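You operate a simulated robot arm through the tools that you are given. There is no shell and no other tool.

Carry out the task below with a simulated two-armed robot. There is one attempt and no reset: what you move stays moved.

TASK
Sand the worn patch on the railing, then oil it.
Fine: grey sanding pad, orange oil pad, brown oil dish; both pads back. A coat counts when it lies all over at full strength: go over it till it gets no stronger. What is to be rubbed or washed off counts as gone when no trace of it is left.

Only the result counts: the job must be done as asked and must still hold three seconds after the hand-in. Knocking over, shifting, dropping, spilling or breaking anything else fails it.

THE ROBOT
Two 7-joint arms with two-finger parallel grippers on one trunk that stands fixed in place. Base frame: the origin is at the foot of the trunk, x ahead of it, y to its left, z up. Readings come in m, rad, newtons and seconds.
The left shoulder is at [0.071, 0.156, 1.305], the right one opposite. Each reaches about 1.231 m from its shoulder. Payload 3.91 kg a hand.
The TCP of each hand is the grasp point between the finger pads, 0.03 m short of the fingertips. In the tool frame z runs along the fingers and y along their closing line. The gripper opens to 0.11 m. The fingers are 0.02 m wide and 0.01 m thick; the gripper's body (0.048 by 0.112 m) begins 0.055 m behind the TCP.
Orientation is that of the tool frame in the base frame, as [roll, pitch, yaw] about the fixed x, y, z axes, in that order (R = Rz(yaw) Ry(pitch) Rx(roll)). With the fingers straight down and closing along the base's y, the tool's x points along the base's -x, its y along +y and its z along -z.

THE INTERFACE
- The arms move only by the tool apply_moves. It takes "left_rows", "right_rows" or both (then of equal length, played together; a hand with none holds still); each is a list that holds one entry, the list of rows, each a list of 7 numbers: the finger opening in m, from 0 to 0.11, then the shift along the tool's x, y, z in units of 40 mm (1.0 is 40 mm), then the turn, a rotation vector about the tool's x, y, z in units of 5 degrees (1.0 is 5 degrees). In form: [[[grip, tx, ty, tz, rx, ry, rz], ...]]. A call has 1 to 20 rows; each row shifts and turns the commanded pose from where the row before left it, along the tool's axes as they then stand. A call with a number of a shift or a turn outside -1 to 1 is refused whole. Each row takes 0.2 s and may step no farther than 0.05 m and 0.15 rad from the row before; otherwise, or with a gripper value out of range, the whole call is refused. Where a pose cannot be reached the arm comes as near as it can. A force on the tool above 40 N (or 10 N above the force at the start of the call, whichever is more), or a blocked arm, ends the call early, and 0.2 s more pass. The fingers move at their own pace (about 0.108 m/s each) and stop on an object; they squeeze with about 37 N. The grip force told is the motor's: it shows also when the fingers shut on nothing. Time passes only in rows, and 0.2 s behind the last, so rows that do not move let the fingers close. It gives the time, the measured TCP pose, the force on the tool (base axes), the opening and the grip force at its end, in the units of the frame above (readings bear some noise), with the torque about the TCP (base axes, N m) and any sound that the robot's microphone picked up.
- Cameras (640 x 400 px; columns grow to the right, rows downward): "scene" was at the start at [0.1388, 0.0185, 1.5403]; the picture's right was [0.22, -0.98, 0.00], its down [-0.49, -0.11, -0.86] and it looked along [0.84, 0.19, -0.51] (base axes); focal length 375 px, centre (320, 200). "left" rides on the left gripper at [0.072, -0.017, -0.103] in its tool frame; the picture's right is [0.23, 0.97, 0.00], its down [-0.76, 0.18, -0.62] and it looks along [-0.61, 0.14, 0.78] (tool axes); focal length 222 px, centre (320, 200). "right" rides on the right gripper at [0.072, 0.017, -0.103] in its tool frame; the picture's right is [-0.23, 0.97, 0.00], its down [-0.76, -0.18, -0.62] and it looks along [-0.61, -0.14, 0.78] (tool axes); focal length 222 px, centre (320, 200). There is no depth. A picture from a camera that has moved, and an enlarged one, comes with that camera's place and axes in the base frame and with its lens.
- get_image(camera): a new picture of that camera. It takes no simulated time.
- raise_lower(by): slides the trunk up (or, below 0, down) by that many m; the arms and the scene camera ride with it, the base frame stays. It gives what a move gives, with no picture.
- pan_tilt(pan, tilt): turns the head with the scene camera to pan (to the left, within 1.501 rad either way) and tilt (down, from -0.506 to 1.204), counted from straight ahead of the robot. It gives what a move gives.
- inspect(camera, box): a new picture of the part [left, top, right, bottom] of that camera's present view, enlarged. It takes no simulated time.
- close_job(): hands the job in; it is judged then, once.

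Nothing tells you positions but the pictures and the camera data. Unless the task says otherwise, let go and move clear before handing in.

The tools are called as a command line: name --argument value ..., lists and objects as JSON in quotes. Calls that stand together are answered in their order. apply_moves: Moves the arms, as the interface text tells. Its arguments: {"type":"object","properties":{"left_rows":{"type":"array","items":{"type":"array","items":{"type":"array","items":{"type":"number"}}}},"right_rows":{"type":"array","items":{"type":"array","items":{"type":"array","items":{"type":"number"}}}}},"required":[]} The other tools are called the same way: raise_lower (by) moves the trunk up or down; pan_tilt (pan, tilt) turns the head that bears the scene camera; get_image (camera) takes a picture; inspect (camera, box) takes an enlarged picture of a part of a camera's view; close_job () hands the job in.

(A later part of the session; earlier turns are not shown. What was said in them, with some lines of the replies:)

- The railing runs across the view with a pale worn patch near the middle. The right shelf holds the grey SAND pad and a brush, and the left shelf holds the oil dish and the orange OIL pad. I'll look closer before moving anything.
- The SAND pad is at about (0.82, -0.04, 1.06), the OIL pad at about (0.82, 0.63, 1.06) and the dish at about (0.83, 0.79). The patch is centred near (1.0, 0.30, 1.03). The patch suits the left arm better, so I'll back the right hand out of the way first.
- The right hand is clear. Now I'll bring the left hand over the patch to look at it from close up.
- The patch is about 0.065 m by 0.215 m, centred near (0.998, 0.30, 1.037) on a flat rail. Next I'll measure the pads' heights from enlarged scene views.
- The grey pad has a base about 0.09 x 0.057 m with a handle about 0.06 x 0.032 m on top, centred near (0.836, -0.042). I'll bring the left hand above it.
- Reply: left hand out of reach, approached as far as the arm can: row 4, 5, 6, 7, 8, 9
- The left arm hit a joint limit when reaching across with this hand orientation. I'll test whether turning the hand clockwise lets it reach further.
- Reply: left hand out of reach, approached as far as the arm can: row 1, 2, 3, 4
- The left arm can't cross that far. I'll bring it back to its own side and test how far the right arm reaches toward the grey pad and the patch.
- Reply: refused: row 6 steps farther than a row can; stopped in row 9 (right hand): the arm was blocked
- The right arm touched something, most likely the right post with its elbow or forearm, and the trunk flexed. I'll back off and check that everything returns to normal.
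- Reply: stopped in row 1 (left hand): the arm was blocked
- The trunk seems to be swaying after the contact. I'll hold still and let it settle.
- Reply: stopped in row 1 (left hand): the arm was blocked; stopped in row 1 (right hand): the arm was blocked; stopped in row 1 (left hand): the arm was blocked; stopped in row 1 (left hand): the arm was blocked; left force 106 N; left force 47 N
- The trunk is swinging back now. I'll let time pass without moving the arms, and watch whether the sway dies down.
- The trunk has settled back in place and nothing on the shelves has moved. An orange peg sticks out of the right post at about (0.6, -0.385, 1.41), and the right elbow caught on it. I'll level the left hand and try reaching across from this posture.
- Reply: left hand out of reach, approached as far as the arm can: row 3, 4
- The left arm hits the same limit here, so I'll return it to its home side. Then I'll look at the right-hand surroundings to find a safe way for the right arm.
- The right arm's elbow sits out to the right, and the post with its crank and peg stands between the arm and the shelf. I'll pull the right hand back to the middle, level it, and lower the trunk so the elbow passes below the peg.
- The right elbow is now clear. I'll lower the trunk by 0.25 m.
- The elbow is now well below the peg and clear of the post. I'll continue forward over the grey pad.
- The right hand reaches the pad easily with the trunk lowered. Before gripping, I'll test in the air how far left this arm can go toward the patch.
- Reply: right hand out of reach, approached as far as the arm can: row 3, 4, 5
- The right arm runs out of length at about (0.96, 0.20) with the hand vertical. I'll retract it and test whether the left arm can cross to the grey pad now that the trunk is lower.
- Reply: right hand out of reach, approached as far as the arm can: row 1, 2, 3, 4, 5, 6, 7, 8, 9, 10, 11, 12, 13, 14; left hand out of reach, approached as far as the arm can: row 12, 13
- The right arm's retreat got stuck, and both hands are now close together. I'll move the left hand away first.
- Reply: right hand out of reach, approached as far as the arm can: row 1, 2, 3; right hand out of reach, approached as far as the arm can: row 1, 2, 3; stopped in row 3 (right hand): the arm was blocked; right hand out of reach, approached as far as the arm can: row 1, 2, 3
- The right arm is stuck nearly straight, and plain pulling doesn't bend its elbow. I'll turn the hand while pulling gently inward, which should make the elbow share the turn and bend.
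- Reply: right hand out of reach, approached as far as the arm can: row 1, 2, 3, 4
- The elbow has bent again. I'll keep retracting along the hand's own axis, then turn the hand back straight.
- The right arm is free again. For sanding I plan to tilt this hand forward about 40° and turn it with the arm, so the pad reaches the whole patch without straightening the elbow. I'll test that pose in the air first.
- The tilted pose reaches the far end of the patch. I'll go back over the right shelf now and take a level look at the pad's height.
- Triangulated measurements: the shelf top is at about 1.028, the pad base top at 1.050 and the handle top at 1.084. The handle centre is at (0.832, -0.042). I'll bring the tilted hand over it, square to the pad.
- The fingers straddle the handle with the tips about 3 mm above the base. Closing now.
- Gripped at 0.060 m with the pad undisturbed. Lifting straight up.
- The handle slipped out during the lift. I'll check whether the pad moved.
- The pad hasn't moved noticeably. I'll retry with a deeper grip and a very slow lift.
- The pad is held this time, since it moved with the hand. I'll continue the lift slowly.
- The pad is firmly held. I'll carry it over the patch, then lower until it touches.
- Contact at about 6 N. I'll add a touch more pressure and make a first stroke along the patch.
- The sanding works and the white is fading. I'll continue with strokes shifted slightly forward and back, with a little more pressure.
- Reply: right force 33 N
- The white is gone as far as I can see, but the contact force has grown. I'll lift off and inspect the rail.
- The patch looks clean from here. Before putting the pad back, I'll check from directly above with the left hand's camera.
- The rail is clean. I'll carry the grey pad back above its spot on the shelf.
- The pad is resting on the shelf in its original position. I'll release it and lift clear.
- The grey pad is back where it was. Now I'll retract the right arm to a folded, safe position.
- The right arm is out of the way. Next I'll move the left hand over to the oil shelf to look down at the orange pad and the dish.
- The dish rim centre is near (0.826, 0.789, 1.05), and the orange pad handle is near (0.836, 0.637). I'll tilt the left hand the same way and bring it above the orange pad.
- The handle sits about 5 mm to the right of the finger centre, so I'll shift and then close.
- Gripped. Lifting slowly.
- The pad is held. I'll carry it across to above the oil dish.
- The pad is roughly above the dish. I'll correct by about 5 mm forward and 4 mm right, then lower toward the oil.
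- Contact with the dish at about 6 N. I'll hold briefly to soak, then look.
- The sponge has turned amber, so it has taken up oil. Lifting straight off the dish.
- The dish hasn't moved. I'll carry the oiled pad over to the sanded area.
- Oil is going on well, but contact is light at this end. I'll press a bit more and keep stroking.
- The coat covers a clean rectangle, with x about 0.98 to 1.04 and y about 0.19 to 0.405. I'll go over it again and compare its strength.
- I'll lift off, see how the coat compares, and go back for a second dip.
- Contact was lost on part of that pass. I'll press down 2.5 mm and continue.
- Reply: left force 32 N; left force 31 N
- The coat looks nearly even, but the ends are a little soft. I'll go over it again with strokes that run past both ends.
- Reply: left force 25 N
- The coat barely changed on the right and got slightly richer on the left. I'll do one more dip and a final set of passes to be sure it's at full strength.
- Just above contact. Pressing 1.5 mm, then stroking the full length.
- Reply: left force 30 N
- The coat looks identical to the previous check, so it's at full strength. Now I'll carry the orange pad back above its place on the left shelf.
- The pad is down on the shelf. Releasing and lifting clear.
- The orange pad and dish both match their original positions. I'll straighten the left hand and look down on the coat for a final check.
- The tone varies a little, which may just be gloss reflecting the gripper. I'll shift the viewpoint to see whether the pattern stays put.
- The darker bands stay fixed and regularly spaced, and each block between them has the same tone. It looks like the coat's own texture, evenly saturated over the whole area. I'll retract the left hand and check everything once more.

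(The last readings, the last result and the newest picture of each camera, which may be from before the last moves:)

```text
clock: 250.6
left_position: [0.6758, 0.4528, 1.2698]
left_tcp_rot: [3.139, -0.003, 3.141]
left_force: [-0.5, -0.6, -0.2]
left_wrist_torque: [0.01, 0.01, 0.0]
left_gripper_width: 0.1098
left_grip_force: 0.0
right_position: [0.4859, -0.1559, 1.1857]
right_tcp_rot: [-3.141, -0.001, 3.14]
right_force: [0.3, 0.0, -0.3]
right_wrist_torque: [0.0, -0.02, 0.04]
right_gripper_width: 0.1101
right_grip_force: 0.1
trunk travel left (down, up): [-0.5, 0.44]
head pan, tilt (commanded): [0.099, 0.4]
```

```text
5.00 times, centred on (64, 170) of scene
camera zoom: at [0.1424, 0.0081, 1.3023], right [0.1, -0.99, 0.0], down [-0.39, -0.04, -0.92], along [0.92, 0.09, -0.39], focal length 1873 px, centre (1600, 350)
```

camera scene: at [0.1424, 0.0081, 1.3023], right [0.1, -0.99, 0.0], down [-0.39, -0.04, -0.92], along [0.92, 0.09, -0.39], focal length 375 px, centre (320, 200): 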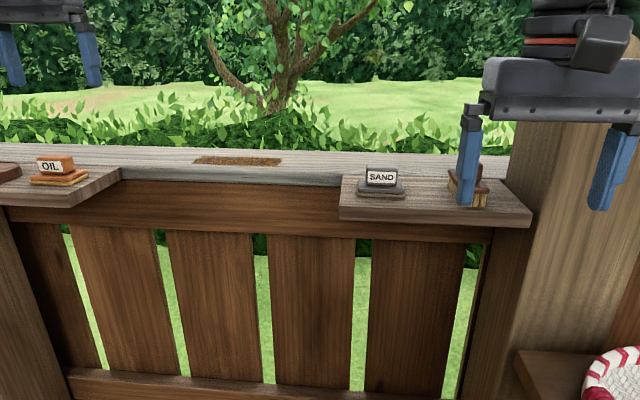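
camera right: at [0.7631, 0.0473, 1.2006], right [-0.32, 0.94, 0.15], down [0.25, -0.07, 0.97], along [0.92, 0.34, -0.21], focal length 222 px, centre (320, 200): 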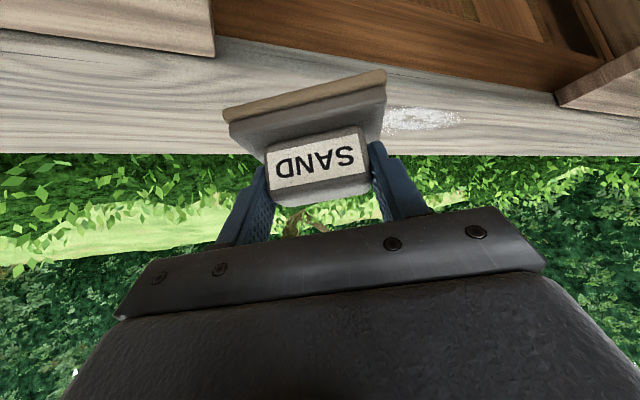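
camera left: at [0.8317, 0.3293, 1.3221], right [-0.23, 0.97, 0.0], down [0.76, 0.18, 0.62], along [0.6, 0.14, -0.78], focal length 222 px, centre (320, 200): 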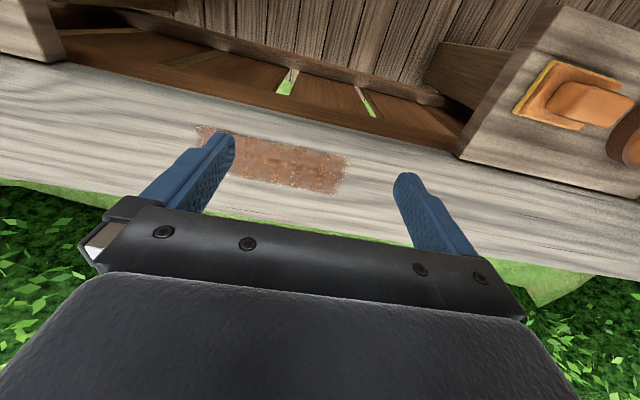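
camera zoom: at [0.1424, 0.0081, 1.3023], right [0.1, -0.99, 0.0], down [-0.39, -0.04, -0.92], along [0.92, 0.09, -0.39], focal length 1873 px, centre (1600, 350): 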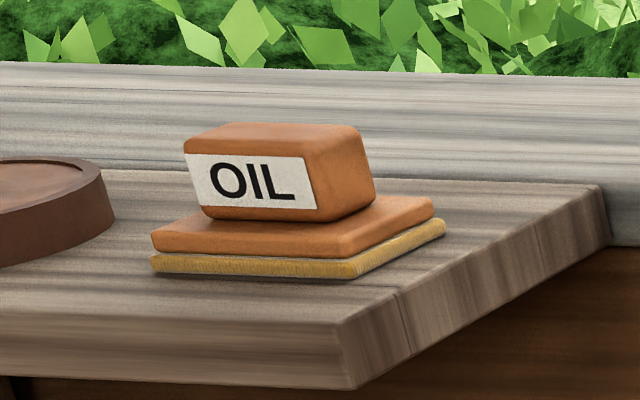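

inspect --camera "scene" --box '[180, 140, 300, 180]'

get_image --camera "left"

```text
5.33 times, centred on (240, 160) of scene
camera zoom: at [0.1424, 0.0081, 1.3023], right [0.1, -0.99, 0.0], down [-0.39, -0.04, -0.92], along [0.92, 0.09, -0.39], focal length 1998 px, centre (747, 413)
```

zoom: 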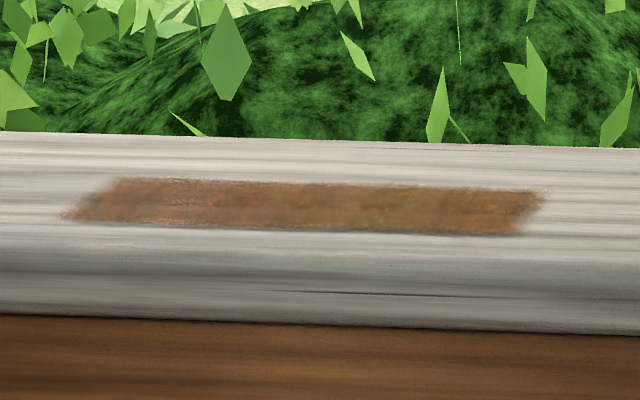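

```text
taken
camera left: at [0.6032, 0.4359, 1.3735], right [-0.23, 0.97, 0.0], down [0.76, 0.18, 0.62], along [0.61, 0.14, -0.78], focal length 222 px, centre (320, 200)
```

left: 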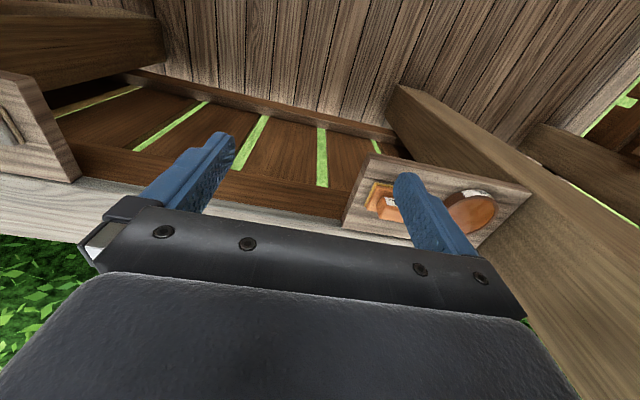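

Final check: the worn patch is sanded clean and evenly oiled. Both pads, the dish and the brush are in their places, and both hands are empty and clear. Handing in.

close_job

```text
The job is handed in.
```

I sanded the worn patch on the railing until no white was left, then oiled it. The job is handed in.

- **Oil coat:** I dipped the oil pad three times and went over the patch until two checks in a row looked the same. The coat covers the whole rectangle, about 0.06 by 0.21 m. Up close it shows faint, evenly spaced darker bands, which I took to be the coat's texture, not thin spots.
- **Pads and dish:** Both pads are back within about 1–2 mm of where they started. The oil dish did not move. Both hands are empty and clear.
- **Collision:** Early on, the right arm hit something by the right post, most likely the orange peg that sticks out of it. The trunk swayed for several seconds, with forces up to about 100 N on the left hand. Nothing on the shelves moved. I had no view of the peg and the crank above it from before the hit, so I can't confirm they didn't shift.
- **Slip:** The sanding pad slipped from the grip on the first lift. It stayed on the shelf, and the second try held.
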